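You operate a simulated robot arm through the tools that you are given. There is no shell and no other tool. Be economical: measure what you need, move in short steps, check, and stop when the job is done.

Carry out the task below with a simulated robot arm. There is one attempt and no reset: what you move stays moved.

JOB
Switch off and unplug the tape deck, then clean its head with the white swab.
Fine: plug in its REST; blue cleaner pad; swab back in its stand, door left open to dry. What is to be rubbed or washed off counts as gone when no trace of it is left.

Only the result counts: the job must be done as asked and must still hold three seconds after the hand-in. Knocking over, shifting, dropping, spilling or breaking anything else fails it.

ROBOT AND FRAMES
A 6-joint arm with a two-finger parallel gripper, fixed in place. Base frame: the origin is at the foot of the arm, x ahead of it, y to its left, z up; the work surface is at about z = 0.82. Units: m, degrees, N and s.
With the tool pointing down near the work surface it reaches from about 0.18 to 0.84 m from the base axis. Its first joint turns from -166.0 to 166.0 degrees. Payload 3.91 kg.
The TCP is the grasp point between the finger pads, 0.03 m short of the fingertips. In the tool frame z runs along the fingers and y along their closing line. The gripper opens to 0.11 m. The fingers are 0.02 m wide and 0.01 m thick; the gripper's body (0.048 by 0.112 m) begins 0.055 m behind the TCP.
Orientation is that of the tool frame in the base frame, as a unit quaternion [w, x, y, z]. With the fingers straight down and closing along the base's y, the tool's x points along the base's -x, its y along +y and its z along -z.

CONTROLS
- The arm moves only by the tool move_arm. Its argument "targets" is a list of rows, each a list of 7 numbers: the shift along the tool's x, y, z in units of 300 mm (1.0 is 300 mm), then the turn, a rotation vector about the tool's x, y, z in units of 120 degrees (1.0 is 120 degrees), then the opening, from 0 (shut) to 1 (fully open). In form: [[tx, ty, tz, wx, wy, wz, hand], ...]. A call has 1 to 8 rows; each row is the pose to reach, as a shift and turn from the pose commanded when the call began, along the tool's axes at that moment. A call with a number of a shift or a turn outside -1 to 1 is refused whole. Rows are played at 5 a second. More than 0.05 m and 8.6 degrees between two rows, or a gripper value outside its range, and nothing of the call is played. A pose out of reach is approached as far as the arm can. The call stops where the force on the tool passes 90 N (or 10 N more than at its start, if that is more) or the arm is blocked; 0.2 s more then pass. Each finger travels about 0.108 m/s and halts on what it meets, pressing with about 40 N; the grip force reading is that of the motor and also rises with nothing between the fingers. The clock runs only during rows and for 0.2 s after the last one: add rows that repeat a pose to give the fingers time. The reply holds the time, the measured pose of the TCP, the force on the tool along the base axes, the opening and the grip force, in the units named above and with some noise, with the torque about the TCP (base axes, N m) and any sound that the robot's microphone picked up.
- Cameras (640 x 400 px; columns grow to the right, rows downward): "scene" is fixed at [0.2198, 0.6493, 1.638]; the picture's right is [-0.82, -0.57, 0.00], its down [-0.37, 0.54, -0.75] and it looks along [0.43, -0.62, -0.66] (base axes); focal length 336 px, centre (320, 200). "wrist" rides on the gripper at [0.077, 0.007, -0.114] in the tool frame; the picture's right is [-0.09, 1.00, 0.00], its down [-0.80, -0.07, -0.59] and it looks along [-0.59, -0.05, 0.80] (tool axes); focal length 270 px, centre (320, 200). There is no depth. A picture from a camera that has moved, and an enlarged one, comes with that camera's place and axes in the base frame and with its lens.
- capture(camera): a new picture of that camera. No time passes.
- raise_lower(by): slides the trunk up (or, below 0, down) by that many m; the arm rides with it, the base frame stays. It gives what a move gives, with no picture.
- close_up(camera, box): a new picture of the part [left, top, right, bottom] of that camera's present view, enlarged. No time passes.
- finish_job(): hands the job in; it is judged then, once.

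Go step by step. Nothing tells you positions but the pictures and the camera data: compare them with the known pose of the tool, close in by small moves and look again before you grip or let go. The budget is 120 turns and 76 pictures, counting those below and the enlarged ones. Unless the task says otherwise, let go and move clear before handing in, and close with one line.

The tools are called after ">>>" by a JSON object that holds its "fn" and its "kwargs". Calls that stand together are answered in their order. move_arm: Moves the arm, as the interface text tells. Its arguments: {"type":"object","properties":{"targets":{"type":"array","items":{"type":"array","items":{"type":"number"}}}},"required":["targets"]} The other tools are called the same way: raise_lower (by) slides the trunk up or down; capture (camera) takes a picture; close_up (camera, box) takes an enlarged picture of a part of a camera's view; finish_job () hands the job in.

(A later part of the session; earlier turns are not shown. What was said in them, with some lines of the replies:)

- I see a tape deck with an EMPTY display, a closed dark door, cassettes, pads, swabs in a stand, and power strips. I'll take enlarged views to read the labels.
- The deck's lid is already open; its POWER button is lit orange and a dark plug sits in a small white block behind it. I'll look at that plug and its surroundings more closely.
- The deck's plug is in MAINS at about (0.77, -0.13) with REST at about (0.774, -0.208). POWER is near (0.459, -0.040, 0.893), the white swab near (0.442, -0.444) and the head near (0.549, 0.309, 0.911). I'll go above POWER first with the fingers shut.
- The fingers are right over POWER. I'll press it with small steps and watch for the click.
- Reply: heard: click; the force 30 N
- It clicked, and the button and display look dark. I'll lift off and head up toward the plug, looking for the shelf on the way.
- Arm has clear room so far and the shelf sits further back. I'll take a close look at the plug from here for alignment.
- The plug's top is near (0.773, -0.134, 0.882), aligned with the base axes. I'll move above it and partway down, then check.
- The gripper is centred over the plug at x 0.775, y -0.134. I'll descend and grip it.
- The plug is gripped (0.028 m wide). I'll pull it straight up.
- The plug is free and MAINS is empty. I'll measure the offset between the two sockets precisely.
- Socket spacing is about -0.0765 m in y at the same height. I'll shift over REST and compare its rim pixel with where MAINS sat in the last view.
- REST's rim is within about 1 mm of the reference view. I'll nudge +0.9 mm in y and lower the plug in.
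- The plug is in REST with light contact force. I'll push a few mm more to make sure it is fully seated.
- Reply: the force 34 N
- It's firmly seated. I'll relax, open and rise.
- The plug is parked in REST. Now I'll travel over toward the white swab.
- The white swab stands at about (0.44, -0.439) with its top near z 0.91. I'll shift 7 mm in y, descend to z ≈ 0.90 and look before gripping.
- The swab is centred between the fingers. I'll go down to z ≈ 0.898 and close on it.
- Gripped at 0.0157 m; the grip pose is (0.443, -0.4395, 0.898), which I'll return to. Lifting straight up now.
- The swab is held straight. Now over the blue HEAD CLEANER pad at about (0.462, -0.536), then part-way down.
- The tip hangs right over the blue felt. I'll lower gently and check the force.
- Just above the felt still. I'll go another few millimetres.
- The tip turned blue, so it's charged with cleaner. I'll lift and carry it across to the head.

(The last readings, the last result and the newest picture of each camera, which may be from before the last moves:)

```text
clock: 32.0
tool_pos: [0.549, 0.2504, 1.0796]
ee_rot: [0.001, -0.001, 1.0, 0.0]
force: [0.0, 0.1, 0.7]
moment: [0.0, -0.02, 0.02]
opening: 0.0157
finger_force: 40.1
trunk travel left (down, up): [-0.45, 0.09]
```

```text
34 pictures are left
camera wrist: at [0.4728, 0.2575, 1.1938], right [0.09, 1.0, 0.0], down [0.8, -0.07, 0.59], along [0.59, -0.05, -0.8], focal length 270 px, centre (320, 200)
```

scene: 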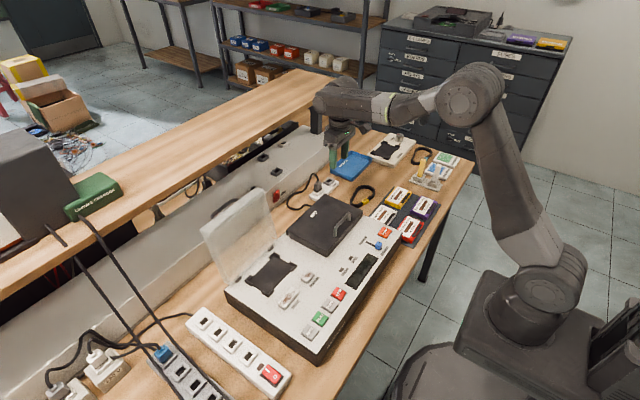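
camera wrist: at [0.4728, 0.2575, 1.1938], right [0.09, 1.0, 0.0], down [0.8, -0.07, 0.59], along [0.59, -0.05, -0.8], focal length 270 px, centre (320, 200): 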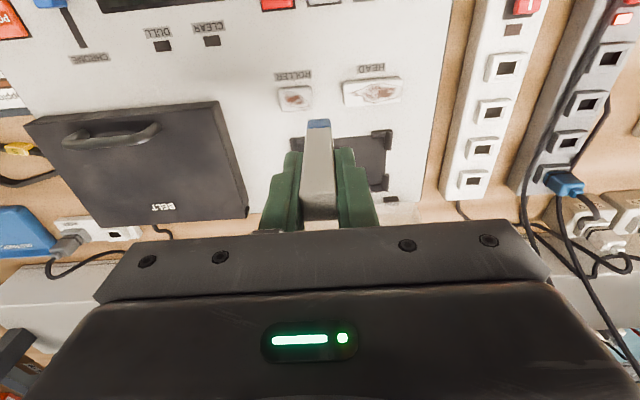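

The head is at about (0.552, 0.305). I'll move over it, lower to ~2 cm above, and look.

>>> {"fn": "move_arm", "kwargs": {"targets": [[-0.005, 0.1, 0, 0, 0, 0, 0], [-0.01, 0.182, 0, 0, 0, 0, 0], [-0.01, 0.182, 0.1, 0, 0, 0, 0], [-0.01, 0.182, 0.22, 0, 0, 0, 0], [-0.01, 0.182, 0.22, 0, 0, 0, 0]]}}

>>> {"fn": "close_up", "kwargs": {"camera": "wrist", "box": [230, 40, 422, 160]}}

>>> {"fn": "close_up", "kwargs": {"camera": "scene", "box": [250, 240, 346, 320]}}

```text
clock: 33.2
tool_pos: [0.553, 0.3058, 1.0101]
ee_rot: [-0.001, 0.0, 1.0, 0.0]
force: [0.0, -0.7, -0.3]
moment: [0.02, -0.01, 0.0]
opening: 0.0158
finger_force: 40.4
trunk travel left (down, up): [-0.45, 0.09]
```

```text
3.33 times, centred on (326, 100) of wrist
camera zoom: at [0.4758, 0.3132, 1.1241], right [0.09, 1.0, 0.0], down [0.8, -0.07, 0.59], along [0.59, -0.05, -0.8], focal length 901 px, centre (300, 533)
```

zoom: 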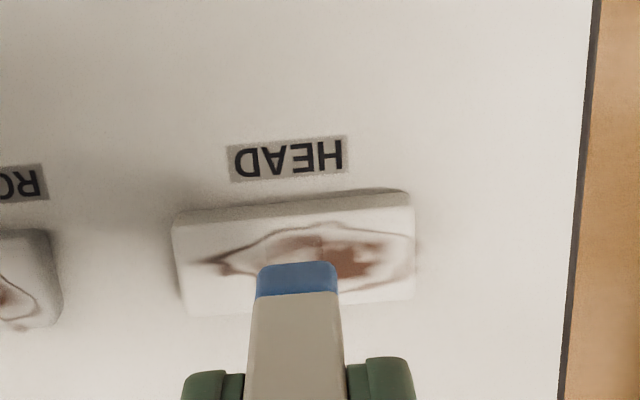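

```text
5.00 times, centred on (298, 280) of scene
camera zoom: at [0.2198, 0.6493, 1.638], right [-0.82, -0.57, 0.0], down [-0.37, 0.54, -0.75], along [0.43, -0.62, -0.66], focal length 1682 px, centre (430, -200)
```

zoom: 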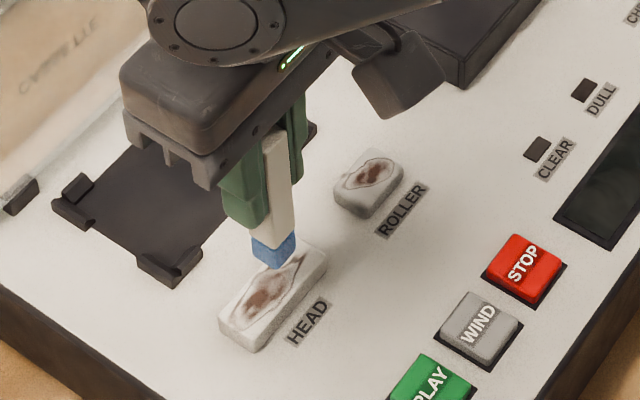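

I'm centred over the head (about 56 × 25 mm). I'll descend carefully until I feel contact.

>>> {"fn": "move_arm", "kwargs": {"targets": [[0, 0, 0.03, 0, 0, 0, 0], [0, 0, 0.06, 0, 0, 0, 0], [0, 0, 0.07, 0, 0, 0, 0], [0, 0, 0.075, 0, 0, 0, 0], [0, 0, 0.08, 0, 0, 0, 0], [0, 0, 0.08, 0, 0, 0, 0]]}}

```text
clock: 34.6
tool_pos: [0.5517, 0.3073, 0.9887]
ee_rot: [0.0, 0.0, 1.0, 0.0]
force: [-0.2, -0.9, -0.4]
moment: [-0.01, -0.01, -0.01]
opening: 0.0158
finger_force: 39.1
trunk travel left (down, up): [-0.45, 0.09]
```

>>> {"fn": "move_arm", "kwargs": {"targets": [[0, 0, 0.005, 0, 0, 0, 0], [0, 0, 0.01, 0, 0, 0, 0], [0, 0, 0.013, 0, 0, 0, 0], [0, 0, 0.013, 0, 0, 0, 0]]}}

>>> {"fn": "close_up", "kwargs": {"camera": "scene", "box": [275, 275, 323, 315]}}

```text
clock: 35.6
tool_pos: [0.5521, 0.3072, 0.9832]
ee_rot: [0.0, 0.0, 1.0, -0.001]
force: [-0.7, 0.0, -1.0]
moment: [0.03, 0.01, -0.01]
opening: 0.0157
finger_force: 40.4
trunk travel left (down, up): [-0.45, 0.09]
```

```text
10.00 times, centred on (299, 295) of scene
camera zoom: at [0.2198, 0.6493, 1.638], right [-0.82, -0.57, 0.0], down [-0.37, 0.54, -0.75], along [0.43, -0.62, -0.66], focal length 3363 px, centre (530, -750)
```

zoom: 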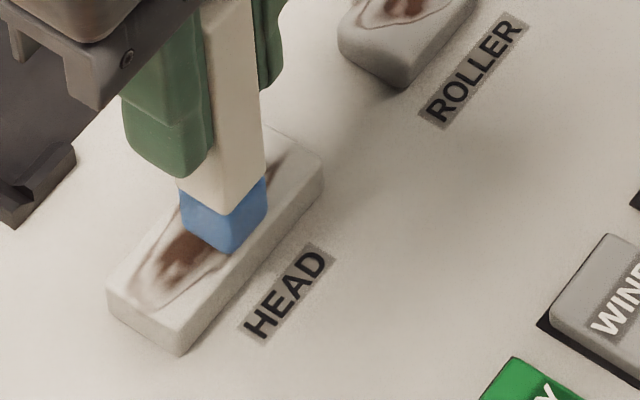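

Very close now. A few more millimetres in 1 mm steps.

>>> {"fn": "move_arm", "kwargs": {"targets": [[0, 0, 0.003, 0, 0, 0, 0], [0, 0, 0.006, 0, 0, 0, 0], [0, 0, 0.009, 0, 0, 0, 0], [0, 0, 0.009, 0, 0, 0, 0]]}}

```text
clock: 36.6
tool_pos: [0.5501, 0.3069, 0.9804]
ee_rot: [-0.001, 0.0, 1.0, 0.0]
force: [0.9, -0.4, 0.5]
moment: [0.0, -0.03, 0.0]
opening: 0.016
finger_force: 39.8
trunk travel left (down, up): [-0.45, 0.09]
```

>>> {"fn": "move_arm", "kwargs": {"targets": [[0, 0, 0.003, 0, 0, 0, 0], [0, 0, 0.006, 0, 0, 0, 0], [0, 0, 0.008, 0, 0, 0, 0], [0, 0, 0.008, 0, 0, 0, 0]]}}

```text
clock: 37.6
tool_pos: [0.5513, 0.309, 0.9786]
ee_rot: [0.0, -0.001, 1.0, -0.001]
force: [1.0, -0.9, 0.0]
moment: [-0.03, -0.01, 0.0]
opening: 0.0157
finger_force: 40.2
trunk travel left (down, up): [-0.45, 0.09]
```

Still no load, so the head sits lower than estimated. I'll look again.

>>> {"fn": "close_up", "kwargs": {"camera": "scene", "box": [275, 275, 323, 315]}}

>>> {"fn": "move_arm", "kwargs": {"targets": [[0, 0, 0.003, 0, 0, 0, 0], [0, 0, 0.006, 0, 0, 0, 0], [0, 0, 0.008, 0, 0, 0, 0], [0, 0, 0.008, 0, 0, 0, 0]]}}

```text
10.00 times, centred on (299, 295) of scene
camera zoom: at [0.2198, 0.6493, 1.638], right [-0.82, -0.57, 0.0], down [-0.37, 0.54, -0.75], along [0.43, -0.62, -0.66], focal length 3363 px, centre (530, -750)
```

zoom: 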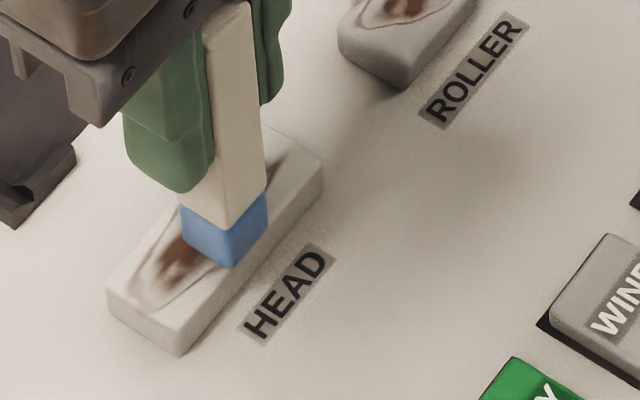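

```text
clock: 38.6
tool_pos: [0.5523, 0.3079, 0.9773]
ee_rot: [0.0, 0.0, 1.0, 0.0]
force: [-0.4, 0.3, -0.3]
moment: [0.01, 0.03, -0.02]
opening: 0.0157
finger_force: 40.4
trunk travel left (down, up): [-0.45, 0.09]
```

The tip is trending toward the near edge of the head, so I'll shift +4 mm in x and continue down.

>>> {"fn": "move_arm", "kwargs": {"targets": [[-0.013, -0.003, 0, 0, 0, 0, 0], [-0.013, -0.003, 0.003, 0, 0, 0, 0], [-0.013, -0.003, 0.006, 0, 0, 0, 0], [-0.013, -0.003, 0.009, 0, 0, 0, 0], [-0.013, -0.003, 0.009, 0, 0, 0, 0]]}}

>>> {"fn": "close_up", "kwargs": {"camera": "scene", "box": [275, 275, 323, 315]}}

```text
clock: 39.8
tool_pos: [0.5549, 0.3058, 0.9762]
ee_rot: [0.003, -0.001, 1.0, 0.001]
force: [7.5, 1.6, 23.8]
moment: [0.11, -0.47, -0.02]
opening: 0.0158
finger_force: 39.9
trunk travel left (down, up): [-0.45, 0.09]
```

```text
10.00 times, centred on (299, 295) of scene
camera zoom: at [0.2198, 0.6493, 1.638], right [-0.82, -0.57, 0.0], down [-0.37, 0.54, -0.75], along [0.43, -0.62, -0.66], focal length 3363 px, centre (530, -750)
```

zoom: 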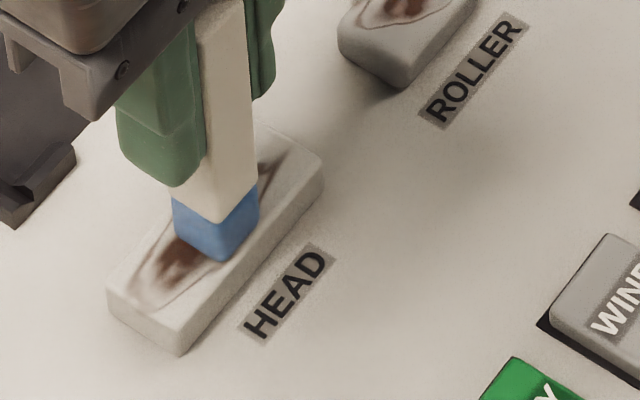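

Contact at z ≈ 0.976 and the tip is centred on the head. I'll ease the pressure slightly and rub along y.

>>> {"fn": "move_arm", "kwargs": {"targets": [[0, 0.03, -0.003, 0, 0, 0, 0], [0, 0.065, -0.003, 0, 0, 0, 0], [0, 0.03, -0.003, 0, 0, 0, 0], [0, 0, -0.003, 0, 0, 0, 0], [0, -0.035, -0.003, 0, 0, 0, 0], [0, -0.07, -0.003, 0, 0, 0, 0], [0, -0.035, -0.003, 0, 0, 0, 0], [0, 0, -0.003, 0, 0, 0, 0]]}}

>>> {"fn": "close_up", "kwargs": {"camera": "scene", "box": [275, 275, 323, 315]}}

```text
clock: 41.6
tool_pos: [0.5538, 0.3046, 0.9759]
ee_rot: [0.002, 0.001, 1.0, 0.002]
force: [-0.4, -9.9, 36.9]
moment: [-0.75, 0.08, 0.02]
opening: 0.0158
finger_force: 40.0
trunk travel left (down, up): [-0.45, 0.09]
```

```text
10.00 times, centred on (299, 295) of scene
camera zoom: at [0.2198, 0.6493, 1.638], right [-0.82, -0.57, 0.0], down [-0.37, 0.54, -0.75], along [0.43, -0.62, -0.66], focal length 3363 px, centre (530, -750)
```

zoom: 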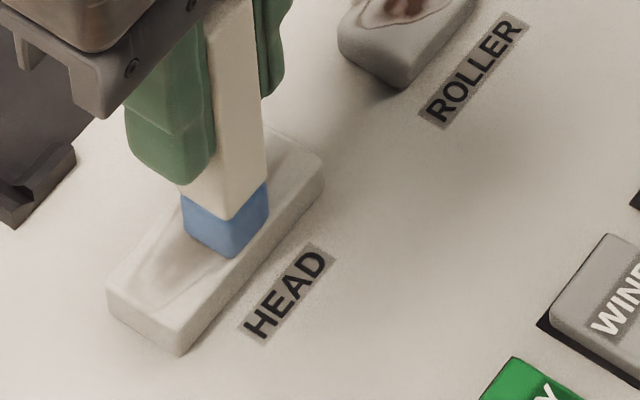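

The stain is fading. Easing the pressure and rubbing again, including the far and near edges.

>>> {"fn": "move_arm", "kwargs": {"targets": [[-0.015, 0.035, -0.006, 0, 0, 0, 0], [-0.015, 0.065, -0.006, 0, 0, 0, 0], [-0.015, 0.03, -0.006, 0, 0, 0, 0], [-0.015, 0, -0.006, 0, 0, 0, 0], [-0.015, -0.035, -0.006, 0, 0, 0, 0], [-0.015, -0.065, -0.006, 0, 0, 0, 0], [-0.015, -0.03, -0.006, 0, 0, 0, 0], [-0.005, 0, -0.006, 0, 0, 0, 0]]}}

>>> {"fn": "move_arm", "kwargs": {"targets": [[0.01, 0.035, 0, 0, 0, 0, 0], [0.01, 0.065, 0, 0, 0, 0, 0], [0.01, 0.03, 0, 0, 0, 0, 0], [0.01, 0, 0, 0, 0, 0, 0], [0.01, -0.035, 0, 0, 0, 0, 0], [0.01, -0.065, 0, 0, 0, 0, 0], [0.01, -0.03, 0, 0, 0, 0, 0], [0, 0, 0, 0, 0, 0, 0]]}}

>>> {"fn": "close_up", "kwargs": {"camera": "scene", "box": [275, 275, 323, 315]}}

```text
clock: 43.4
tool_pos: [0.5564, 0.3053, 0.9768]
ee_rot: [0.0, 0.001, 1.0, 0.0]
force: [1.1, -2.4, 7.9]
moment: [-0.18, -0.05, -0.01]
opening: 0.0157
finger_force: 40.1
trunk travel left (down, up): [-0.45, 0.09]
```

```text
clock: 45.2
tool_pos: [0.5573, 0.306, 0.9767]
ee_rot: [0.001, 0.001, 1.0, 0.0]
force: [1.0, -1.9, 9.0]
moment: [-0.2, 0.01, -0.01]
opening: 0.0159
finger_force: 40.4
trunk travel left (down, up): [-0.45, 0.09]
```

```text
10.00 times, centred on (299, 295) of scene
camera zoom: at [0.2198, 0.6493, 1.638], right [-0.82, -0.57, 0.0], down [-0.37, 0.54, -0.75], along [0.43, -0.62, -0.66], focal length 3363 px, centre (530, -750)
```

zoom: 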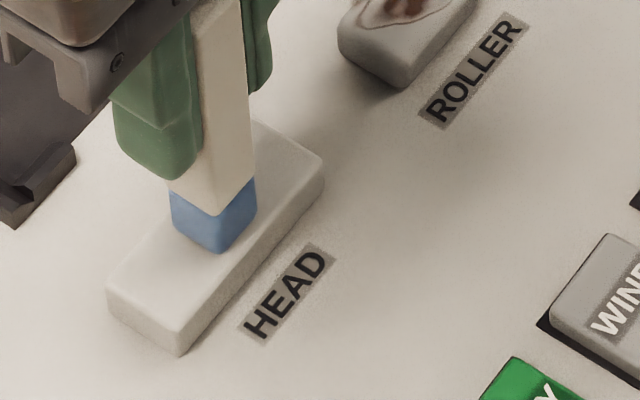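

The visible part looks clean. I'll do one more pass for certainty, then lift and inspect the whole head.

>>> {"fn": "move_arm", "kwargs": {"targets": [[0, 0.035, 0.001, 0, 0, 0, 0], [0, 0.065, 0.001, 0, 0, 0, 0], [0, 0.03, 0.001, 0, 0, 0, 0], [0, 0, 0.001, 0, 0, 0, 0], [0, -0.035, 0.001, 0, 0, 0, 0], [0, -0.065, 0.001, 0, 0, 0, 0], [0, -0.03, 0.001, 0, 0, 0, 0], [0, 0, 0.001, 0, 0, 0, 0]]}}

>>> {"fn": "move_arm", "kwargs": {"targets": [[0, 0, -0.07, 0, 0, 0, 0], [0, 0, -0.2, 0, 0, 0, 0], [0, 0, -0.34, 0, 0, 0, 0], [0, -0.15, -0.34, 0, 0, 0, 0], [0, -0.3, -0.34, 0, 0, 0, 0], [0, -0.3, -0.34, 0, 0, 0, 0]]}}

>>> {"fn": "close_up", "kwargs": {"camera": "scene", "box": [275, 275, 323, 315]}}

>>> {"fn": "close_up", "kwargs": {"camera": "wrist", "box": [260, 60, 452, 200]}}

```text
clock: 47.0
tool_pos: [0.5566, 0.3072, 0.9775]
ee_rot: [0.0, 0.0, 1.0, 0.0]
force: [-0.3, -0.3, -0.7]
moment: [-0.01, -0.01, 0.01]
opening: 0.0161
finger_force: 40.1
trunk travel left (down, up): [-0.45, 0.09]
```

```text
clock: 48.4
tool_pos: [0.5574, 0.2153, 1.0784]
ee_rot: [0.0, 0.0, 1.0, 0.001]
force: [-0.2, 0.4, -0.9]
moment: [0.01, 0.0, 0.02]
opening: 0.0159
finger_force: 40.0
trunk travel left (down, up): [-0.45, 0.09]
```

```text
10.00 times, centred on (299, 295) of scene
camera zoom: at [0.2198, 0.6493, 1.638], right [-0.82, -0.57, 0.0], down [-0.37, 0.54, -0.75], along [0.43, -0.62, -0.66], focal length 3363 px, centre (530, -750)
```

zoom: 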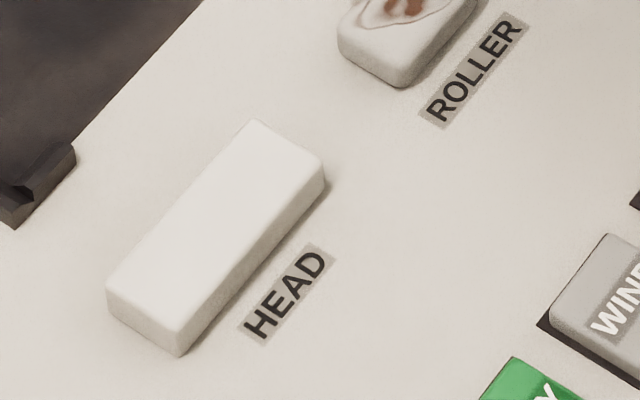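

```text
2.86 times, centred on (356, 130) of wrist
camera zoom: at [0.4806, 0.2208, 1.1928], right [0.09, 1.0, 0.0], down [0.8, -0.07, 0.59], along [0.59, -0.05, -0.8], focal length 772 px, centre (217, 400)
```

zoom: 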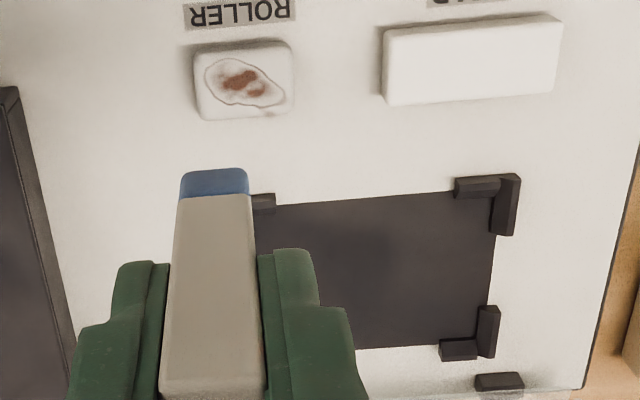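

The head is spotless. Carrying the swab back over its stand.

>>> {"fn": "move_arm", "kwargs": {"targets": [[0.02, -0.12, 0, 0, 0, 0, 0], [0.04, -0.25, 0, 0, 0, 0, 0], [0.06, -0.38, 0, 0, 0, 0, 0], [0.08, -0.51, 0, 0, 0, 0, 0], [0.1, -0.64, 0, 0, 0, 0, 0], [0.12, -0.77, 0, 0, 0, 0, 0], [0.14, -0.9, 0, 0, 0, 0, 0], [0.16, -1.0, 0, 0, 0, 0, 0]]}}

>>> {"fn": "move_arm", "kwargs": {"targets": [[0.02, -0.12, 0, 0, 0, 0, 0], [0.04, -0.25, 0, 0, 0, 0, 0], [0.06, -0.38, 0, 0, 0, 0, 0], [0.08, -0.51, 0, 0, 0, 0, 0], [0.1, -0.64, 0, 0, 0, 0, 0], [0.13, -0.77, 0, 0, 0, 0, 0], [0.18, -0.9, 0, 0, 0, 0, 0], [0.22, -1.0, 0, 0, 0, 0, 0]]}}

>>> {"fn": "move_arm", "kwargs": {"targets": [[0, -0.1, 0, 0, 0, 0, 0], [0, -0.183, 0, 0, 0, 0, 0], [0, -0.183, 0.15, 0, 0, 0, 0], [0, -0.183, 0.29, 0, 0, 0, 0], [0, -0.183, 0.29, 0, 0, 0, 0]]}}

>>> {"fn": "capture", "kwargs": {"camera": "wrist"}}

```text
clock: 50.2
tool_pos: [0.5103, -0.083, 1.0797]
ee_rot: [0.0, 0.0, 1.0, 0.001]
force: [0.4, 0.0, 0.4]
moment: [0.0, -0.01, 0.02]
opening: 0.0159
finger_force: 40.2
trunk travel left (down, up): [-0.45, 0.09]
```

```text
clock: 52.0
tool_pos: [0.4411, -0.3844, 1.0795]
ee_rot: [0.0, 0.0, 1.0, 0.001]
force: [-0.3, 0.2, -0.2]
moment: [-0.01, 0.01, -0.01]
opening: 0.016
finger_force: 39.7
trunk travel left (down, up): [-0.45, 0.09]
```

```text
clock: 53.2
tool_pos: [0.4443, -0.4385, 0.9919]
ee_rot: [0.001, -0.001, 1.0, 0.0]
force: [-0.4, 0.4, -0.8]
moment: [0.02, -0.02, -0.04]
opening: 0.0159
finger_force: 40.1
trunk travel left (down, up): [-0.45, 0.09]
```

```text
24 pictures are left
camera wrist: at [0.3669, -0.432, 1.1056], right [0.09, 1.0, 0.0], down [0.8, -0.07, 0.59], along [0.59, -0.05, -0.8], focal length 270 px, centre (320, 200)
```

wrist: 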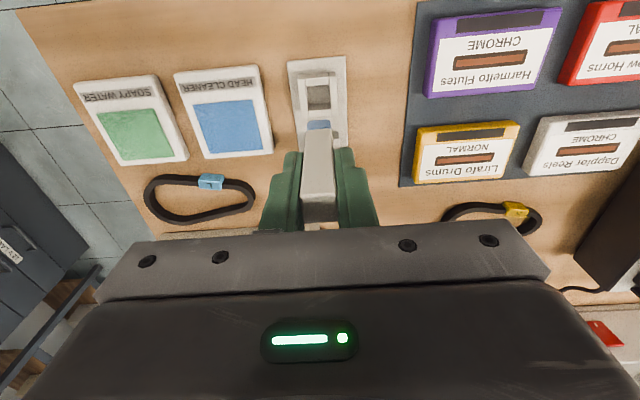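

Dead reckoning puts me 1.5 mm off in x from the original grip pose; correcting that and descending to just above the holder for a check.

>>> {"fn": "move_arm", "kwargs": {"targets": [[0.005, -0.001, 0.05, 0, 0, 0, 0], [0.005, -0.001, 0.12, 0, 0, 0, 0], [0.005, -0.001, 0.19, 0, 0, 0, 0], [0.005, -0.001, 0.19, 0, 0, 0, 0]]}}

>>> {"fn": "close_up", "kwargs": {"camera": "wrist", "box": [220, 60, 412, 180]}}

>>> {"fn": "close_up", "kwargs": {"camera": "scene", "box": [400, 150, 464, 190]}}

```text
clock: 54.2
tool_pos: [0.44, -0.439, 0.9337]
ee_rot: [0.0, -0.001, 1.0, 0.0]
force: [0.2, -0.2, -0.4]
moment: [0.02, 0.0, 0.04]
opening: 0.0158
finger_force: 39.9
trunk travel left (down, up): [-0.45, 0.09]
```

```text
3.33 times, centred on (316, 120) of wrist
camera zoom: at [0.3634, -0.4323, 1.048], right [0.09, 1.0, 0.0], down [0.8, -0.07, 0.59], along [0.59, -0.05, -0.8], focal length 901 px, centre (333, 467)
```

zoom: 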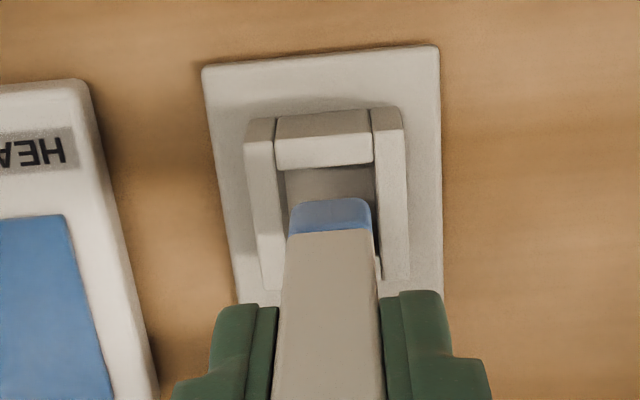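

```text
10.00 times, centred on (432, 170) of scene
camera zoom: at [0.2198, 0.6493, 1.638], right [-0.82, -0.57, 0.0], down [-0.37, 0.54, -0.75], along [0.43, -0.62, -0.66], focal length 3363 px, centre (-800, 500)
```

zoom: 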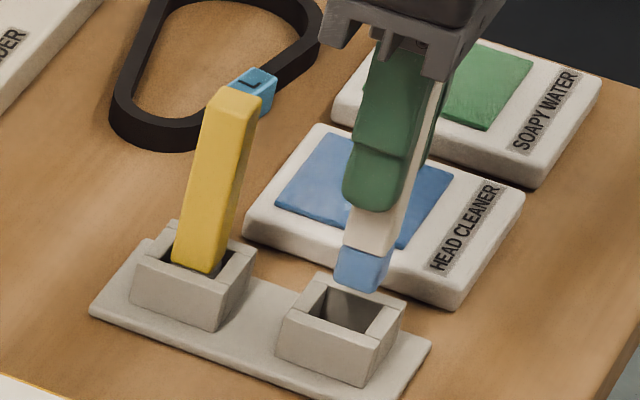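

Tip is lined up with the hole. Lowering it in small steps.

>>> {"fn": "move_arm", "kwargs": {"targets": [[0, 0, 0.025, 0, 0, 0, 0], [0, 0, 0.05, 0, 0, 0, 0], [0, 0, 0.07, 0, 0, 0, 0], [0, 0, 0.09, 0, 0, 0, 0], [0, 0, 0.105, 0, 0, 0, 0], [0, 0, 0.112, 0, 0, 0, 0], [0, 0, 0.112, 0, 0, 0, 0]]}}

>>> {"fn": "close_up", "kwargs": {"camera": "scene", "box": [400, 150, 464, 190]}}

```text
clock: 55.8
tool_pos: [0.4402, -0.4376, 0.9013]
ee_rot: [0.0, 0.0, 1.0, 0.0]
force: [0.5, 0.1, -0.8]
moment: [-0.01, 0.02, 0.0]
opening: 0.0158
finger_force: 40.2
trunk travel left (down, up): [-0.45, 0.09]
```

```text
10.00 times, centred on (432, 170) of scene
camera zoom: at [0.2198, 0.6493, 1.638], right [-0.82, -0.57, 0.0], down [-0.37, 0.54, -0.75], along [0.43, -0.62, -0.66], focal length 3363 px, centre (-800, 500)
```

zoom: 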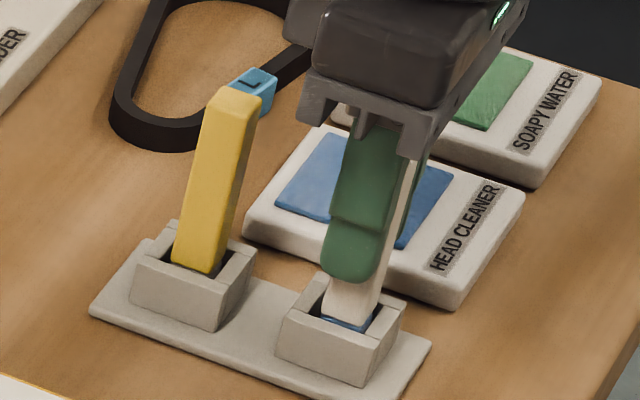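

Inside the hole with ~2–3 mm to go. Lowering the rest.

>>> {"fn": "move_arm", "kwargs": {"targets": [[0, 0, 0.004, 0, 0, 0, 0], [0, 0, 0.008, 0, 0, 0, 0], [0, 0, 0.01, 0, 0, 0, 0], [0, 0, 0.01, 0, 0, 0, 0]]}}

```text
clock: 56.8
tool_pos: [0.4412, -0.4385, 0.8987]
ee_rot: [0.0, 0.0, 1.0, 0.0]
force: [-0.6, 0.1, 6.1]
moment: [0.07, 0.02, -0.02]
opening: 0.0162
finger_force: 39.7
trunk travel left (down, up): [-0.45, 0.09]
```

The swab is on the bottom of its holder (6 N). Opening slowly and rising clear.

>>> {"fn": "move_arm", "kwargs": {"targets": [[0, 0, -0.002, 0, 0, 0, 0.18], [0, 0, -0.002, 0, 0, 0, 0.25], [0, 0, -0.002, 0, 0, 0, 0.4], [0, 0, -0.002, 0, 0, 0, 0.4], [0, 0, -0.1, 0, 0, 0, 0.4], [0, 0, -0.25, 0, 0, 0, 0.4], [0, 0, -0.4, 0, 0, 0, 0.4], [0, 0, -0.55, 0, 0, 0, 0.4]]}}

>>> {"fn": "capture", "kwargs": {"camera": "scene"}}

>>> {"fn": "close_up", "kwargs": {"camera": "scene", "box": [400, 140, 464, 190]}}

>>> {"fn": "close_up", "kwargs": {"camera": "scene", "box": [200, 160, 440, 320]}}

```text
clock: 58.6
tool_pos: [0.4399, -0.4404, 1.06]
ee_rot: [0.0, 0.0, 1.0, 0.0]
force: [0.1, -0.1, 0.0]
moment: [-0.03, -0.01, 0.0]
opening: 0.0442
finger_force: 0.1
trunk travel left (down, up): [-0.45, 0.09]
```

```text
20 pictures are left
```

scene: 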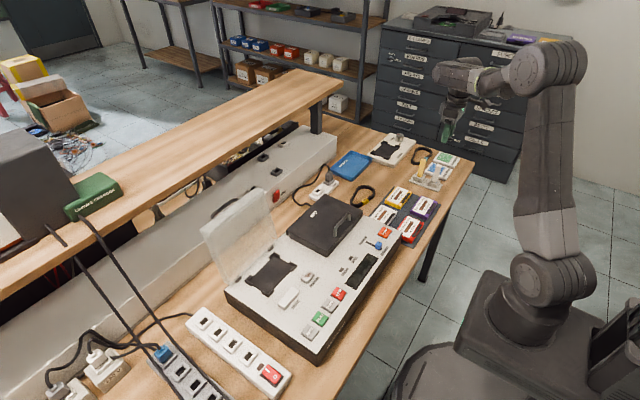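

```text
8.00 times, centred on (432, 165) of scene
camera zoom: at [0.2198, 0.6493, 1.638], right [-0.82, -0.57, 0.0], down [-0.37, 0.54, -0.75], along [0.43, -0.62, -0.66], focal length 2690 px, centre (-576, 480)
```

zoom: 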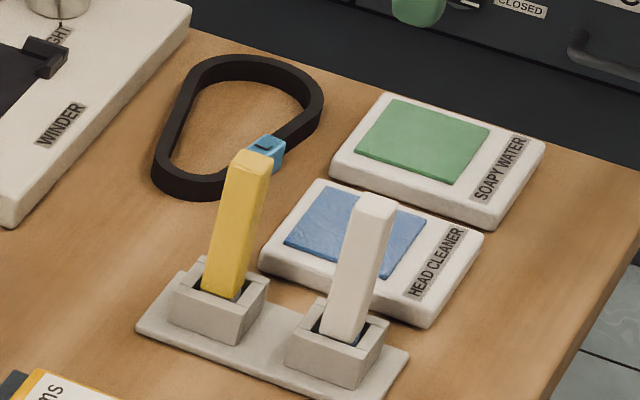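

```text
2.50 times, centred on (320, 240) of scene
camera zoom: at [0.2198, 0.6493, 1.638], right [-0.82, -0.57, 0.0], down [-0.37, 0.54, -0.75], along [0.43, -0.62, -0.66], focal length 841 px, centre (320, 100)
```

zoom: 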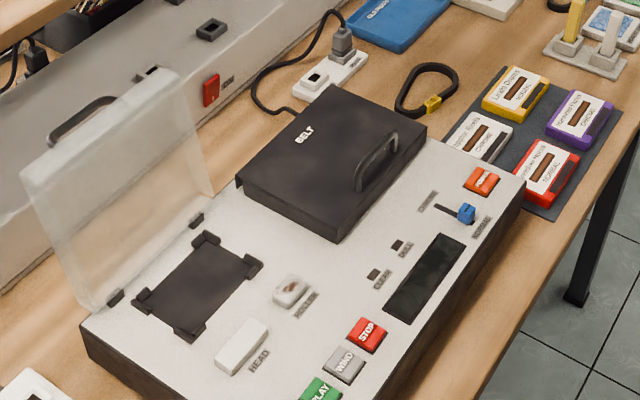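

Everything looks in place: the display was already dark before unplugging. A last check on the POWER button and the plug.

>>> {"fn": "close_up", "kwargs": {"camera": "scene", "box": [360, 215, 408, 255]}}

>>> {"fn": "close_up", "kwargs": {"camera": "scene", "box": [280, 160, 360, 210]}}

```text
10.00 times, centred on (384, 235) of scene
camera zoom: at [0.2198, 0.6493, 1.638], right [-0.82, -0.57, 0.0], down [-0.37, 0.54, -0.75], along [0.43, -0.62, -0.66], focal length 3363 px, centre (-320, -150)
```

zoom: 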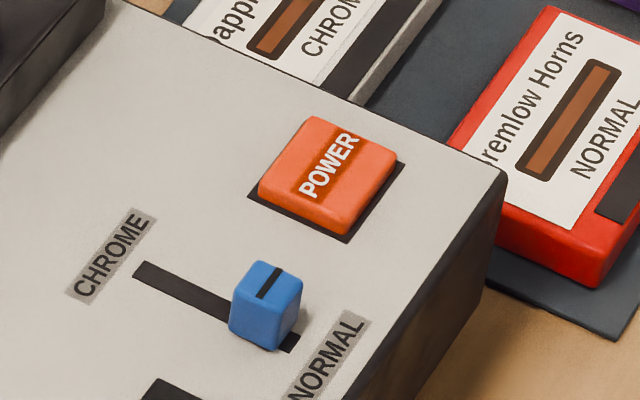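

```text
8.00 times, centred on (320, 185) of scene
camera zoom: at [0.2198, 0.6493, 1.638], right [-0.82, -0.57, 0.0], down [-0.37, 0.54, -0.75], along [0.43, -0.62, -0.66], focal length 2690 px, centre (320, 320)
```

zoom: 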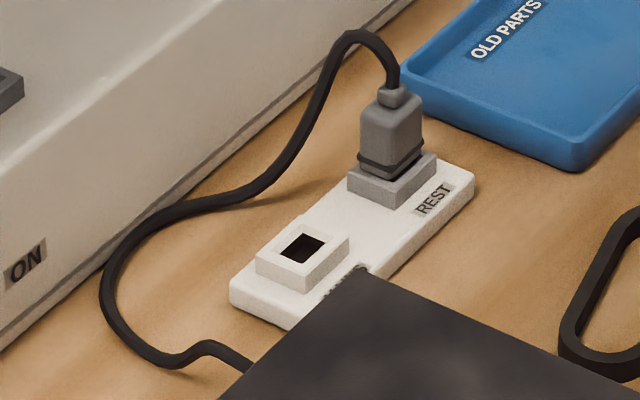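

The deck went dark on one click, the plug is seated in REST, the head is clean, the swab is back in its stand and the door is open. The hand is clear, so I'm handing in.

>>> {"fn": "finish_job", "kwargs": {}}

```text
The job is handed in.
```

The tape deck is switched off with its plug in REST, the head shows no trace of the stain, the white swab is back in its stand, and the door is still open; I've handed the job in, but no verdict has come back.
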